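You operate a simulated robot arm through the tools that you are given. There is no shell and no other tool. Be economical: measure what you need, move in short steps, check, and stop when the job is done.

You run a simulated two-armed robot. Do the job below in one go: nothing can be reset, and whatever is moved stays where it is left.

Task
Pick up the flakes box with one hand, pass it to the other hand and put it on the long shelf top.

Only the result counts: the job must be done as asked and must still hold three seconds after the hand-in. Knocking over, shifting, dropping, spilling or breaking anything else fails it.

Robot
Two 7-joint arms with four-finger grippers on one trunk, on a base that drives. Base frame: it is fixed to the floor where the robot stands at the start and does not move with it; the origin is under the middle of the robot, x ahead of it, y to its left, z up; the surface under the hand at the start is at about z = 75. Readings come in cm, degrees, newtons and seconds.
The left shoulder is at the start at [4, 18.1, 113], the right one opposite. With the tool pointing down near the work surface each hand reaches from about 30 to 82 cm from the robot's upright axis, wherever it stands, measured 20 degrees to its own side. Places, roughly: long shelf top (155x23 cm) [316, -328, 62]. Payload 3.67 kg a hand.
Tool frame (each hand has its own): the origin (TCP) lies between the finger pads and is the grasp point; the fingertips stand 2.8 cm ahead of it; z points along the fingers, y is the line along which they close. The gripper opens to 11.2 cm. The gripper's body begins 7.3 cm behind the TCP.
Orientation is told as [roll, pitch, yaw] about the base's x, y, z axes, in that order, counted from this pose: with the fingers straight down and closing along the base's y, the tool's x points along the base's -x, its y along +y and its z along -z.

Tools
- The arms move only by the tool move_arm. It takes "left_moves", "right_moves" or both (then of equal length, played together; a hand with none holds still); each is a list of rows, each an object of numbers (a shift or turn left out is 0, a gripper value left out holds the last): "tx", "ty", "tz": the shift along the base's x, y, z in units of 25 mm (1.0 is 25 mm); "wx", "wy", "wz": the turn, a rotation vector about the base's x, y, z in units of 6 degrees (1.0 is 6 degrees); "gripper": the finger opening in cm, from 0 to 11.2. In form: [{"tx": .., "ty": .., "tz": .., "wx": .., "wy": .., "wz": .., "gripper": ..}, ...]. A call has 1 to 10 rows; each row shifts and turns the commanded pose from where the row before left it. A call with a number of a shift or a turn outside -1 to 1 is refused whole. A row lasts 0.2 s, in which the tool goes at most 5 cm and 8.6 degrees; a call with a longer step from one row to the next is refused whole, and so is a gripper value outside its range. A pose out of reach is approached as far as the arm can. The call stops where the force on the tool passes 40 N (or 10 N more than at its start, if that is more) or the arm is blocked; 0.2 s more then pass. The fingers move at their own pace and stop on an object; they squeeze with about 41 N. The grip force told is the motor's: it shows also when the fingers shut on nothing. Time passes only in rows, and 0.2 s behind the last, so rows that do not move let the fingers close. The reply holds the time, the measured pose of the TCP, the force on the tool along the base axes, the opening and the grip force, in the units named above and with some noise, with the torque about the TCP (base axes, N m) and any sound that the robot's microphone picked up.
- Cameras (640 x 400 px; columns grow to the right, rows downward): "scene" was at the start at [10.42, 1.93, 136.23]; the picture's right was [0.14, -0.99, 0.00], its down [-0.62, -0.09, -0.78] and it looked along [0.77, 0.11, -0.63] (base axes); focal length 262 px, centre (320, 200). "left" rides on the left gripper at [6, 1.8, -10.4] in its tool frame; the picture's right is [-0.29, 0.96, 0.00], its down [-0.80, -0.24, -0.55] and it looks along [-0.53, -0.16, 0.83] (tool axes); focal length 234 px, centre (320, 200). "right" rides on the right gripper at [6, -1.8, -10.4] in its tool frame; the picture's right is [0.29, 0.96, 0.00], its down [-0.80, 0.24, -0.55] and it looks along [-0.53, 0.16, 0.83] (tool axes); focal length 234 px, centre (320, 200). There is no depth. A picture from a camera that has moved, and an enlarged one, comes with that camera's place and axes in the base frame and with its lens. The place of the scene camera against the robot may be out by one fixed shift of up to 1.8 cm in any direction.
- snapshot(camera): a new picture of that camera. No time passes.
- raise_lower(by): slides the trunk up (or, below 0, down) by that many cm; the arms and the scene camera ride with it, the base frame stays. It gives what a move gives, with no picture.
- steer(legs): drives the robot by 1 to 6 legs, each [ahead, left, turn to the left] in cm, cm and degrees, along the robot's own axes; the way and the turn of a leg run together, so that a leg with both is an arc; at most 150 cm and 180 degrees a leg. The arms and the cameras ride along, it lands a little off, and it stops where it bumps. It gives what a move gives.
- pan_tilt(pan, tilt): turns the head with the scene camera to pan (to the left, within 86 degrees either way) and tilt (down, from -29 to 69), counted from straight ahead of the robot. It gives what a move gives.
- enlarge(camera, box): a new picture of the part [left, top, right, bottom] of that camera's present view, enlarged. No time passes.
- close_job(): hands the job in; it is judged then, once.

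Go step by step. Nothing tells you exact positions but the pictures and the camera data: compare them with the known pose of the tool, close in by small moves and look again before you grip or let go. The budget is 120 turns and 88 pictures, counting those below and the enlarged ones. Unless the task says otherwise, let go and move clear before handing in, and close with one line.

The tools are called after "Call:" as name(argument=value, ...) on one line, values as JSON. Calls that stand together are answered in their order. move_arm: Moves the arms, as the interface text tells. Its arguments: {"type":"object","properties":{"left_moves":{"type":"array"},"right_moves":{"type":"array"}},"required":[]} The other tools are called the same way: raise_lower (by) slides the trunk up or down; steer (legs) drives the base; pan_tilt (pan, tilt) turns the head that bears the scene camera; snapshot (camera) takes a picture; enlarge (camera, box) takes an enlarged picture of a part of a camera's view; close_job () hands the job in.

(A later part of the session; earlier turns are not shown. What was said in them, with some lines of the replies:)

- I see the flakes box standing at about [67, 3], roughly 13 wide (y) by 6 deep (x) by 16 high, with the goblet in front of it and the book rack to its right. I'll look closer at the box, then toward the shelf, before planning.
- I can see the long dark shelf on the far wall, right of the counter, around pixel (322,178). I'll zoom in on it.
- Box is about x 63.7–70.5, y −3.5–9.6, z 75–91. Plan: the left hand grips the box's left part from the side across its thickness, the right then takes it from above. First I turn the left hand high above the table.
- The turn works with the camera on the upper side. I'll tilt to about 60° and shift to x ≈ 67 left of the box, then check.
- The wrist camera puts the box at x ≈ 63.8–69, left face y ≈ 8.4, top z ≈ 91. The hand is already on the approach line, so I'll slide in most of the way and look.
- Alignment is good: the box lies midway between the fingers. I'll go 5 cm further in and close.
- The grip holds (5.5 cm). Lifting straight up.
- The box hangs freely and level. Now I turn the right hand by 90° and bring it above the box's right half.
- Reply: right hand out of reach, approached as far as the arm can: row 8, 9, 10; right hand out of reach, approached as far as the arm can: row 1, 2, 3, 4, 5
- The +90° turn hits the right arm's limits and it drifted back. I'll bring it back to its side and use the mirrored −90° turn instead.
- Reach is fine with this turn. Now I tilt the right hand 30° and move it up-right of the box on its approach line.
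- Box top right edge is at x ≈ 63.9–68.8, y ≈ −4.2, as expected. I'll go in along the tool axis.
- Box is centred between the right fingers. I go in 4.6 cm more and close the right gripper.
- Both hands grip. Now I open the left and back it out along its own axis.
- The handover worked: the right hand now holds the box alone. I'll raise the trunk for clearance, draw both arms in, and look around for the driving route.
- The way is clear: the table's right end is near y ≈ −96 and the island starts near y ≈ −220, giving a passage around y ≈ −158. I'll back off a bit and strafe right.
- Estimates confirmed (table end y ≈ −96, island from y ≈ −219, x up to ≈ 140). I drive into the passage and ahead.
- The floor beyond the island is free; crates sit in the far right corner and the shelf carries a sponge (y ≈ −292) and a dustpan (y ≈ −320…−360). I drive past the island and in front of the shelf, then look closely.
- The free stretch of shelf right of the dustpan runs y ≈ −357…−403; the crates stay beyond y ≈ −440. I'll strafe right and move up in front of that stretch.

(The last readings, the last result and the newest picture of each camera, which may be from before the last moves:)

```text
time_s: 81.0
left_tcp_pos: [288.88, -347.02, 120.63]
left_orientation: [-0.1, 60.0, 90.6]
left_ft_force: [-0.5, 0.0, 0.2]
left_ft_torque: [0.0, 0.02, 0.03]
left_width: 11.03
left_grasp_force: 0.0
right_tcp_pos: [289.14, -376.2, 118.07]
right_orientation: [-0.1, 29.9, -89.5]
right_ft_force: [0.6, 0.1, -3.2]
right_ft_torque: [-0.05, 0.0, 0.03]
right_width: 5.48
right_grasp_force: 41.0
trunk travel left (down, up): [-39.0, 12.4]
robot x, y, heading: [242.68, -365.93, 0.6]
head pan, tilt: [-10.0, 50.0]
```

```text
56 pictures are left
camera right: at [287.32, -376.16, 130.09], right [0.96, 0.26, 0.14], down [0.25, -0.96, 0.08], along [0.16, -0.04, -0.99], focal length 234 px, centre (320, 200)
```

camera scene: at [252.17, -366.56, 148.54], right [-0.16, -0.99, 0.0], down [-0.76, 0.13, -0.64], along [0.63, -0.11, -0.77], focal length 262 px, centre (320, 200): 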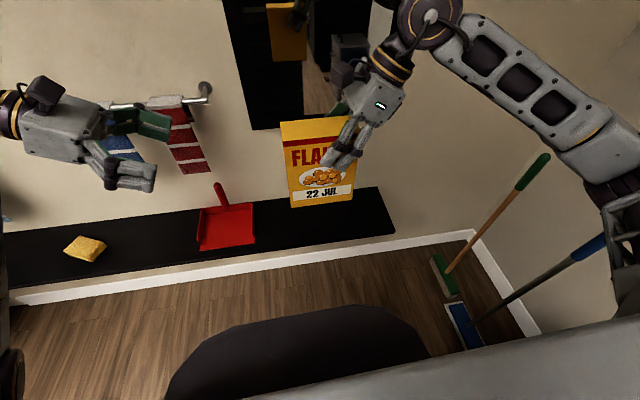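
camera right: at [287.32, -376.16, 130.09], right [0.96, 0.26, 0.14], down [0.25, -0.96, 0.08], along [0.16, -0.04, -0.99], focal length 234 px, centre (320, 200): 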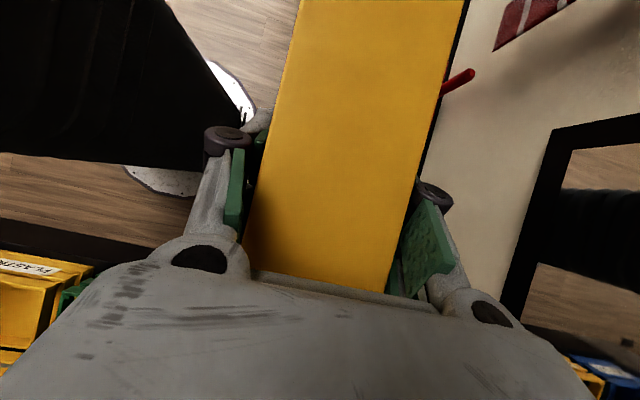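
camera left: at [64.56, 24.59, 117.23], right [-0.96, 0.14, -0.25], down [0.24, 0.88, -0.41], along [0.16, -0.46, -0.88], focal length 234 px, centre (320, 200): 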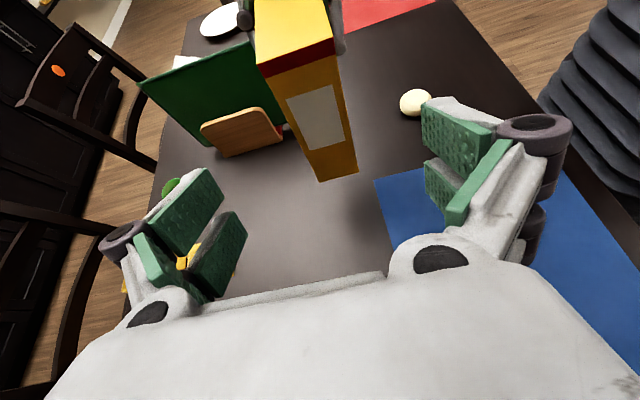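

Shelf front edge ≈ x 302, back ≈ 326, right end y ≈ −405; the box is at y ≈ −380 with nothing beneath that stretch. I'll creep closer, pull the left hand back, and lower the trunk.

Call:
steer(legs=[[11, -4, -0.6]])

Call:
move_arm(left_moves=[{"tx": -1}, {"tx": -1}, {"tx": -1}, {"tx": -1}])

Call:
raise_lower(by=-24)

Call:
snapshot(camera="scene")

```text
time_s: 82.2
left_tcp_pos: [299.99, -351.4, 120.83]
left_orientation: [0.0, 60.0, 90.0]
left_ft_force: [0.6, -0.2, 0.7]
left_ft_torque: [-0.03, -0.02, -0.04]
left_width: 10.99
left_grasp_force: 0.0
right_tcp_pos: [299.87, -380.61, 117.91]
right_orientation: [-0.1, 30.0, -90.0]
right_ft_force: [0.2, 0.5, -3.6]
right_ft_torque: [-0.06, -0.02, 0.01]
right_width: 5.47
right_grasp_force: 41.1
trunk travel left (down, up): [-39.0, 12.4]
robot x, y, heading: [253.53, -369.79, 0.2]
head pan, tilt: [-10.0, 50.0]
```

```text
time_s: 83.2
left_tcp_pos: [289.69, -351.31, 120.79]
left_orientation: [-0.2, 59.9, 89.8]
left_ft_force: [-0.9, -0.1, -0.1]
left_ft_torque: [-0.03, 0.02, 0.04]
left_width: 10.99
left_grasp_force: 0.2
right_tcp_pos: [299.67, -380.57, 118.08]
right_orientation: [0.1, 29.8, -90.0]
right_ft_force: [-1.1, 1.0, -2.8]
right_ft_torque: [-0.12, -0.01, 0.02]
right_width: 5.48
right_grasp_force: 41.1
trunk travel left (down, up): [-39.0, 12.4]
robot x, y, heading: [253.68, -369.72, 0.1]
head pan, tilt: [-10.0, 50.0]
```

```text
time_s: 85.7
left_tcp_pos: [289.83, -351.33, 96.87]
left_orientation: [0.0, 60.0, 90.0]
left_ft_force: [-0.2, -0.1, 0.0]
left_ft_torque: [0.01, -0.02, -0.01]
left_width: 10.99
left_grasp_force: 0.0
right_tcp_pos: [299.86, -380.56, 94.02]
right_orientation: [0.0, 29.9, -89.9]
right_ft_force: [0.2, 0.4, -3.5]
right_ft_torque: [-0.13, 0.0, 0.01]
right_width: 5.46
right_grasp_force: 40.5
trunk travel left (down, up): [-15.0, 36.4]
robot x, y, heading: [253.66, -369.74, 0.3]
head pan, tilt: [-10.0, 50.0]
```

```text
55 pictures are left
camera scene: at [263.04, -370.58, 124.62], right [-0.17, -0.98, 0.0], down [-0.75, 0.13, -0.64], along [0.63, -0.11, -0.77], focal length 262 px, centre (320, 200)
```

scene: 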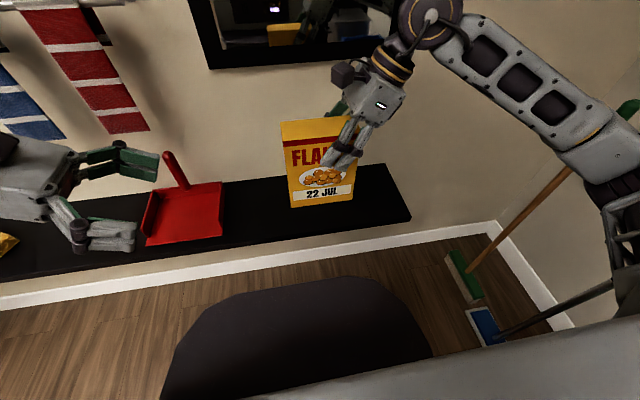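

Everything is clear. I move the box forward over the shelf and lower to about 3 cm above it.

Call:
move_arm(right_moves=[{"tx": 1}, {"tx": 1}, {"tx": 1, "ty": -0.4}, {"tx": 1, "ty": -0.4}, {"tx": 1}, {"tx": 0.8}, {"tz": -1}, {"tz": -1}, {"tz": -1}, {"tz": -1}])

Call:
move_arm(right_moves=[{"tz": -1}, {"tz": -1}, {}])

Call:
snapshot(camera="scene")

Call:
snapshot(camera="right")

Call:
snapshot(camera="left")

```text
time_s: 87.9
left_tcp_pos: [290.0, -351.22, 96.95]
left_orientation: [0.1, 59.9, 90.2]
left_ft_force: [0.5, -0.8, 0.0]
left_ft_torque: [0.0, 0.0, 0.03]
left_width: 11.0
left_grasp_force: 0.1
right_tcp_pos: [314.4, -382.45, 84.04]
right_orientation: [-0.1, 30.0, -90.0]
right_ft_force: [0.0, 0.2, -3.6]
right_ft_torque: [-0.11, -0.01, 0.04]
right_width: 5.48
right_grasp_force: 41.0
trunk travel left (down, up): [-15.0, 36.4]
robot x, y, heading: [253.65, -369.97, 0.1]
head pan, tilt: [-10.0, 50.0]
```

```text
time_s: 88.7
left_tcp_pos: [289.85, -351.24, 96.87]
left_orientation: [0.0, 60.0, 90.0]
left_ft_force: [0.5, -0.6, 0.2]
left_ft_torque: [0.0, -0.01, 0.03]
left_width: 10.98
left_grasp_force: 0.0
right_tcp_pos: [314.39, -382.56, 79.02]
right_orientation: [-0.1, 30.0, -89.9]
right_ft_force: [0.4, 0.1, -3.0]
right_ft_torque: [-0.06, 0.02, 0.02]
right_width: 5.49
right_grasp_force: 40.9
trunk travel left (down, up): [-15.0, 36.4]
robot x, y, heading: [253.38, -370.11, -0.0]
head pan, tilt: [-10.0, 50.0]
```

```text
54 pictures are left
camera scene: at [263.06, -370.57, 124.61], right [-0.17, -0.98, 0.0], down [-0.75, 0.13, -0.64], along [0.63, -0.11, -0.77], focal length 262 px, centre (320, 200)
```

scene: 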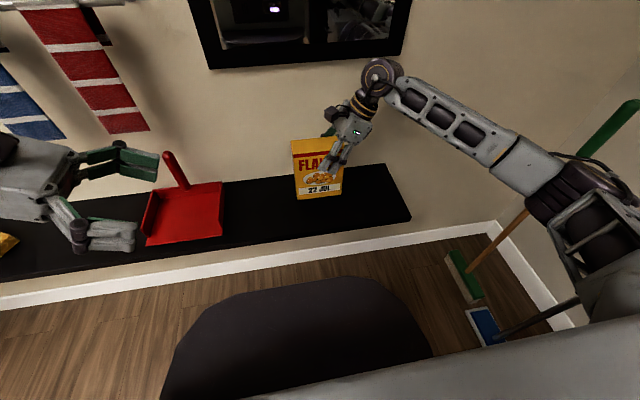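

```text
53 pictures are left
camera right: at [312.65, -382.53, 91.11], right [0.96, 0.25, 0.14], down [0.24, -0.97, 0.08], along [0.16, -0.04, -0.99], focal length 234 px, centre (320, 200)
```

right: 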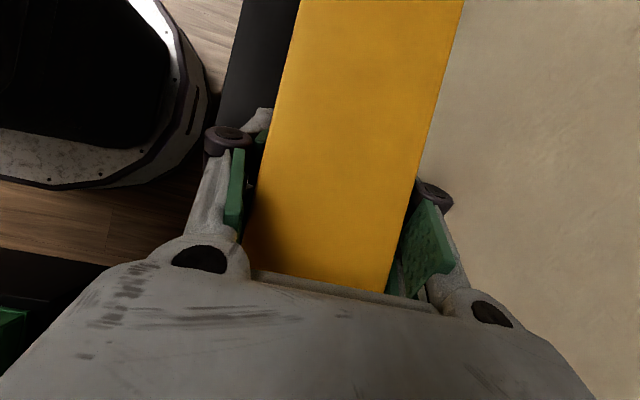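

```text
52 pictures are left
camera left: at [287.98, -345.4, 107.22], right [-0.96, 0.14, -0.25], down [0.24, 0.88, -0.41], along [0.16, -0.46, -0.88], focal length 234 px, centre (320, 200)
```

left: 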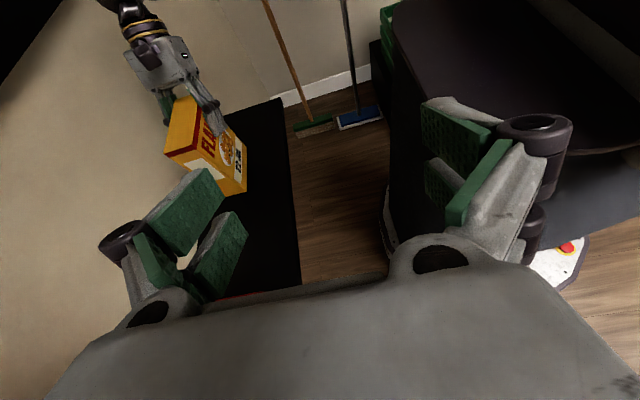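

Box hovers over the middle of the shelf depth, clear of the dustpan. I lower in small steps, watching the force.

Call:
move_arm(right_moves=[{"tz": -0.3}, {"tz": -0.3}, {"tz": -0.3}, {"tz": -0.2}, {"tz": -0.2}, {"tz": -0.1}, {}])

Call:
enlarge(camera="left", box=[120, 60, 340, 200])

```text
time_s: 90.3
left_tcp_pos: [289.81, -351.4, 96.78]
left_orientation: [-0.1, 60.0, 90.0]
left_ft_force: [-0.4, 0.1, 0.4]
left_ft_torque: [-0.01, 0.03, 0.0]
left_width: 11.01
left_grasp_force: 0.0
right_tcp_pos: [314.45, -382.51, 75.47]
right_orientation: [-0.1, 30.0, -90.1]
right_ft_force: [-0.5, -0.1, -4.2]
right_ft_torque: [-0.07, 0.01, 0.01]
right_width: 5.48
right_grasp_force: 41.1
trunk travel left (down, up): [-15.0, 36.4]
robot x, y, heading: [253.4, -370.06, 0.0]
head pan, tilt: [-10.0, 50.0]
```

```text
2.86 times, centred on (230, 130) of left
camera zoom: at [287.99, -345.4, 107.22], right [-0.96, 0.14, -0.25], down [0.24, 0.88, -0.41], along [0.16, -0.46, -0.88], focal length 669 px, centre (577, 400)
```

zoom: 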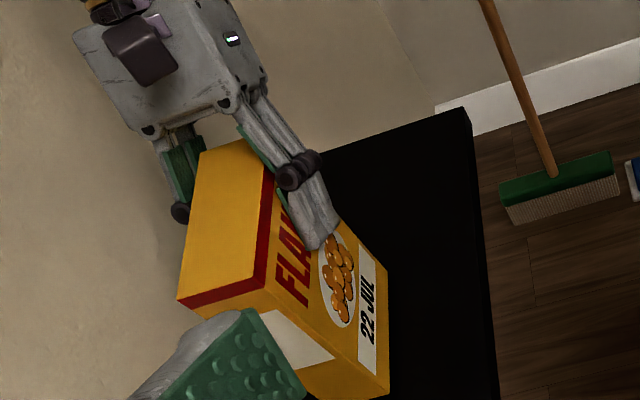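

Call:
move_arm(right_moves=[{"tz": -0.1}, {"tz": -0.06}, {"tz": -0.06}, {}])

```text
time_s: 91.3
left_tcp_pos: [289.93, -351.22, 96.82]
left_orientation: [0.1, 60.0, 90.0]
left_ft_force: [-0.1, 0.3, -0.1]
left_ft_torque: [0.03, -0.02, 0.0]
left_width: 11.0
left_grasp_force: 0.1
right_tcp_pos: [314.54, -382.57, 74.88]
right_orientation: [-0.2, 30.0, -90.1]
right_ft_force: [0.5, 0.2, -4.5]
right_ft_torque: [-0.15, 0.01, -0.03]
right_width: 5.48
right_grasp_force: 41.4
trunk travel left (down, up): [-15.0, 36.4]
robot x, y, heading: [253.67, -369.77, 0.3]
head pan, tilt: [-10.0, 50.0]
```

No contact yet, so I keep lowering in millimetre steps.

Call:
move_arm(right_moves=[{"tz": -0.08}, {"tz": -0.08}, {}])

Call:
move_arm(right_moves=[{"tz": -0.08}, {"tz": -0.08}, {}])

```text
time_s: 92.1
left_tcp_pos: [289.56, -351.36, 96.9]
left_orientation: [-0.2, 59.9, 89.8]
left_ft_force: [-0.2, -0.3, 0.0]
left_ft_torque: [-0.02, -0.02, -0.01]
left_width: 10.98
left_grasp_force: 0.0
right_tcp_pos: [314.33, -382.56, 74.93]
right_orientation: [0.3, 30.0, -89.9]
right_ft_force: [-0.1, -4.4, 22.1]
right_ft_torque: [-1.57, 0.68, 0.15]
right_width: 5.51
right_grasp_force: 41.2
trunk travel left (down, up): [-15.0, 36.4]
robot x, y, heading: [253.71, -370.06, -0.2]
head pan, tilt: [-10.0, 50.0]
```

```text
time_s: 92.6
left_tcp_pos: [289.79, -351.35, 96.83]
left_orientation: [0.0, 60.0, 89.9]
left_ft_force: [0.4, -0.3, 0.3]
left_ft_torque: [-0.02, 0.01, -0.01]
left_width: 11.0
left_grasp_force: 0.1
right_tcp_pos: [314.46, -382.48, 74.95]
right_orientation: [0.5, 30.2, -89.9]
right_ft_force: [-6.3, -1.5, 15.2]
right_ft_torque: [-0.9, 1.3, -0.17]
right_width: 5.5
right_grasp_force: 40.5
trunk travel left (down, up): [-15.0, 36.4]
robot x, y, heading: [253.51, -369.97, -0.1]
head pan, tilt: [-10.0, 50.0]
stopped in row 2 (right hand): the force on the tool passed its limit at 42 N (the readings are from after the stop); the commanded pose is now the measured one
```

The box is seated on the shelf. I open the right gripper gently and check before retreating.

Call:
move_arm(right_moves=[{"tz": 0.04}, {"gripper": 6}, {"gripper": 7}, {"gripper": 8.5}, {"gripper": 9}, {}])

Call:
snapshot(camera="right")

Call:
enlarge(camera="left", box=[120, 60, 340, 200])

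```text
time_s: 94.0
left_tcp_pos: [289.79, -351.37, 96.77]
left_orientation: [0.0, 60.0, 90.0]
left_ft_force: [0.7, -0.3, -0.6]
left_ft_torque: [-0.02, -0.03, 0.01]
left_width: 11.01
left_grasp_force: 0.0
right_tcp_pos: [314.61, -382.69, 74.98]
right_orientation: [0.4, 30.1, -89.9]
right_ft_force: [1.1, 0.6, -0.7]
right_ft_torque: [0.01, -0.02, 0.03]
right_width: 9.0
right_grasp_force: 0.0
trunk travel left (down, up): [-15.0, 36.4]
robot x, y, heading: [253.65, -369.92, -0.1]
head pan, tilt: [-10.0, 50.0]
```

```text
50 pictures are left
camera right: at [312.68, -382.62, 86.98], right [0.96, 0.25, 0.15], down [0.24, -0.97, 0.08], along [0.16, -0.04, -0.99], focal length 234 px, centre (320, 200)
```

right: 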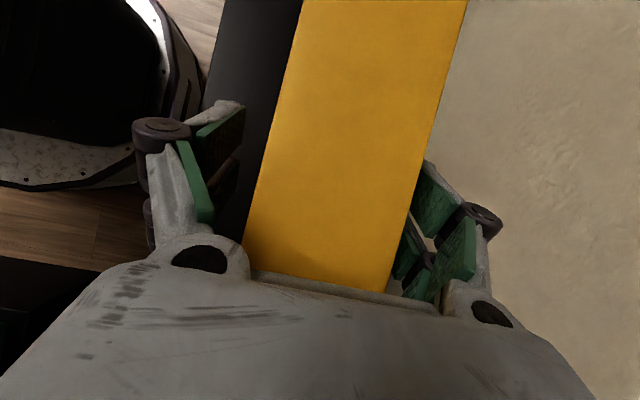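

```text
2.86 times, centred on (230, 130) of left
camera zoom: at [287.97, -345.42, 107.23], right [-0.96, 0.14, -0.25], down [0.24, 0.88, -0.41], along [0.16, -0.46, -0.88], focal length 669 px, centre (577, 400)
```

zoom: 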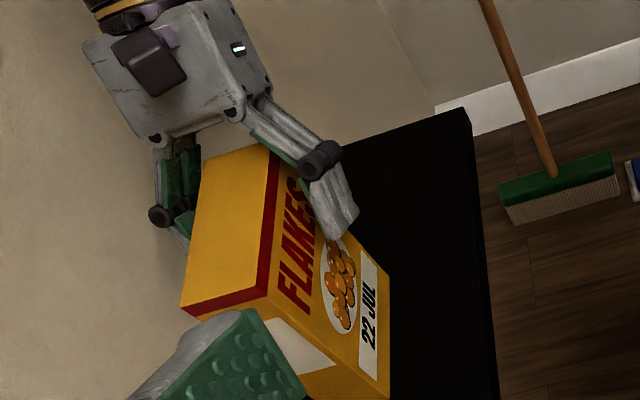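

The box stands by itself. I open a little wider and retreat along the tool axis.

Call:
move_arm(right_moves=[{"gripper": 10.3}, {}, {"ty": -0.25, "tz": 0.43}, {"ty": -0.5, "tz": 0.87}, {"ty": -0.5, "tz": 0.87}, {"ty": -0.5, "tz": 0.87}, {"ty": -0.3, "tz": 0.9}, {"tz": 1}, {"tz": 1}, {"tz": 1}])

Call:
snapshot(camera="scene")

Call:
snapshot(camera="right")

```text
time_s: 96.2
left_tcp_pos: [289.89, -351.3, 96.94]
left_orientation: [0.0, 59.9, 89.9]
left_ft_force: [0.7, -0.9, 0.3]
left_ft_torque: [0.0, 0.0, 0.01]
left_width: 11.02
left_grasp_force: 0.2
right_tcp_pos: [314.44, -387.63, 92.14]
right_orientation: [0.4, 30.1, -89.9]
right_ft_force: [0.3, -0.2, 0.8]
right_ft_torque: [0.02, 0.01, 0.01]
right_width: 10.31
right_grasp_force: 0.0
trunk travel left (down, up): [-15.0, 36.4]
robot x, y, heading: [253.62, -370.11, -0.3]
head pan, tilt: [-10.0, 50.0]
```

```text
48 pictures are left
camera scene: at [263.01, -370.56, 124.62], right [-0.17, -0.98, 0.0], down [-0.75, 0.13, -0.64], along [0.63, -0.11, -0.77], focal length 262 px, centre (320, 200)
```

scene: 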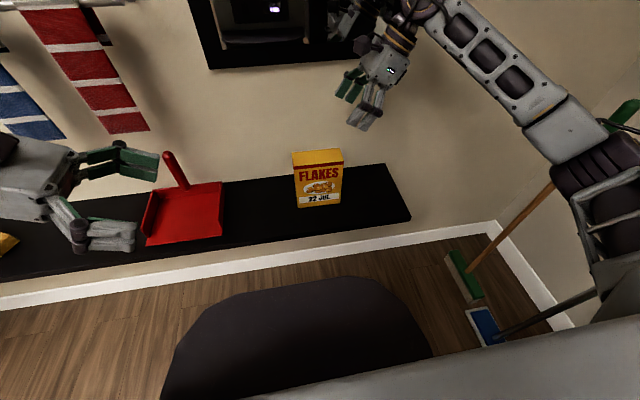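

```text
47 pictures are left
camera right: at [312.61, -387.73, 104.35], right [0.96, 0.25, 0.15], down [0.24, -0.97, 0.08], along [0.16, -0.04, -0.99], focal length 234 px, centre (320, 200)
```

right: 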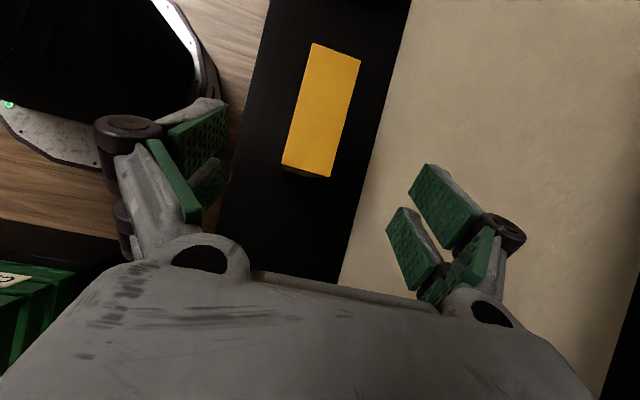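

The flakes box stands upright in the middle of the shelf's depth, both hands are clear of it, and the dustpan and sponge look untouched. I'm handing in now.

Call:
close_job()

```text
The job is handed in.
```

The left hand picked up the flakes box and passed it to the right hand, which stood it upright on the long shelf top. Both hands have let go and are clear.
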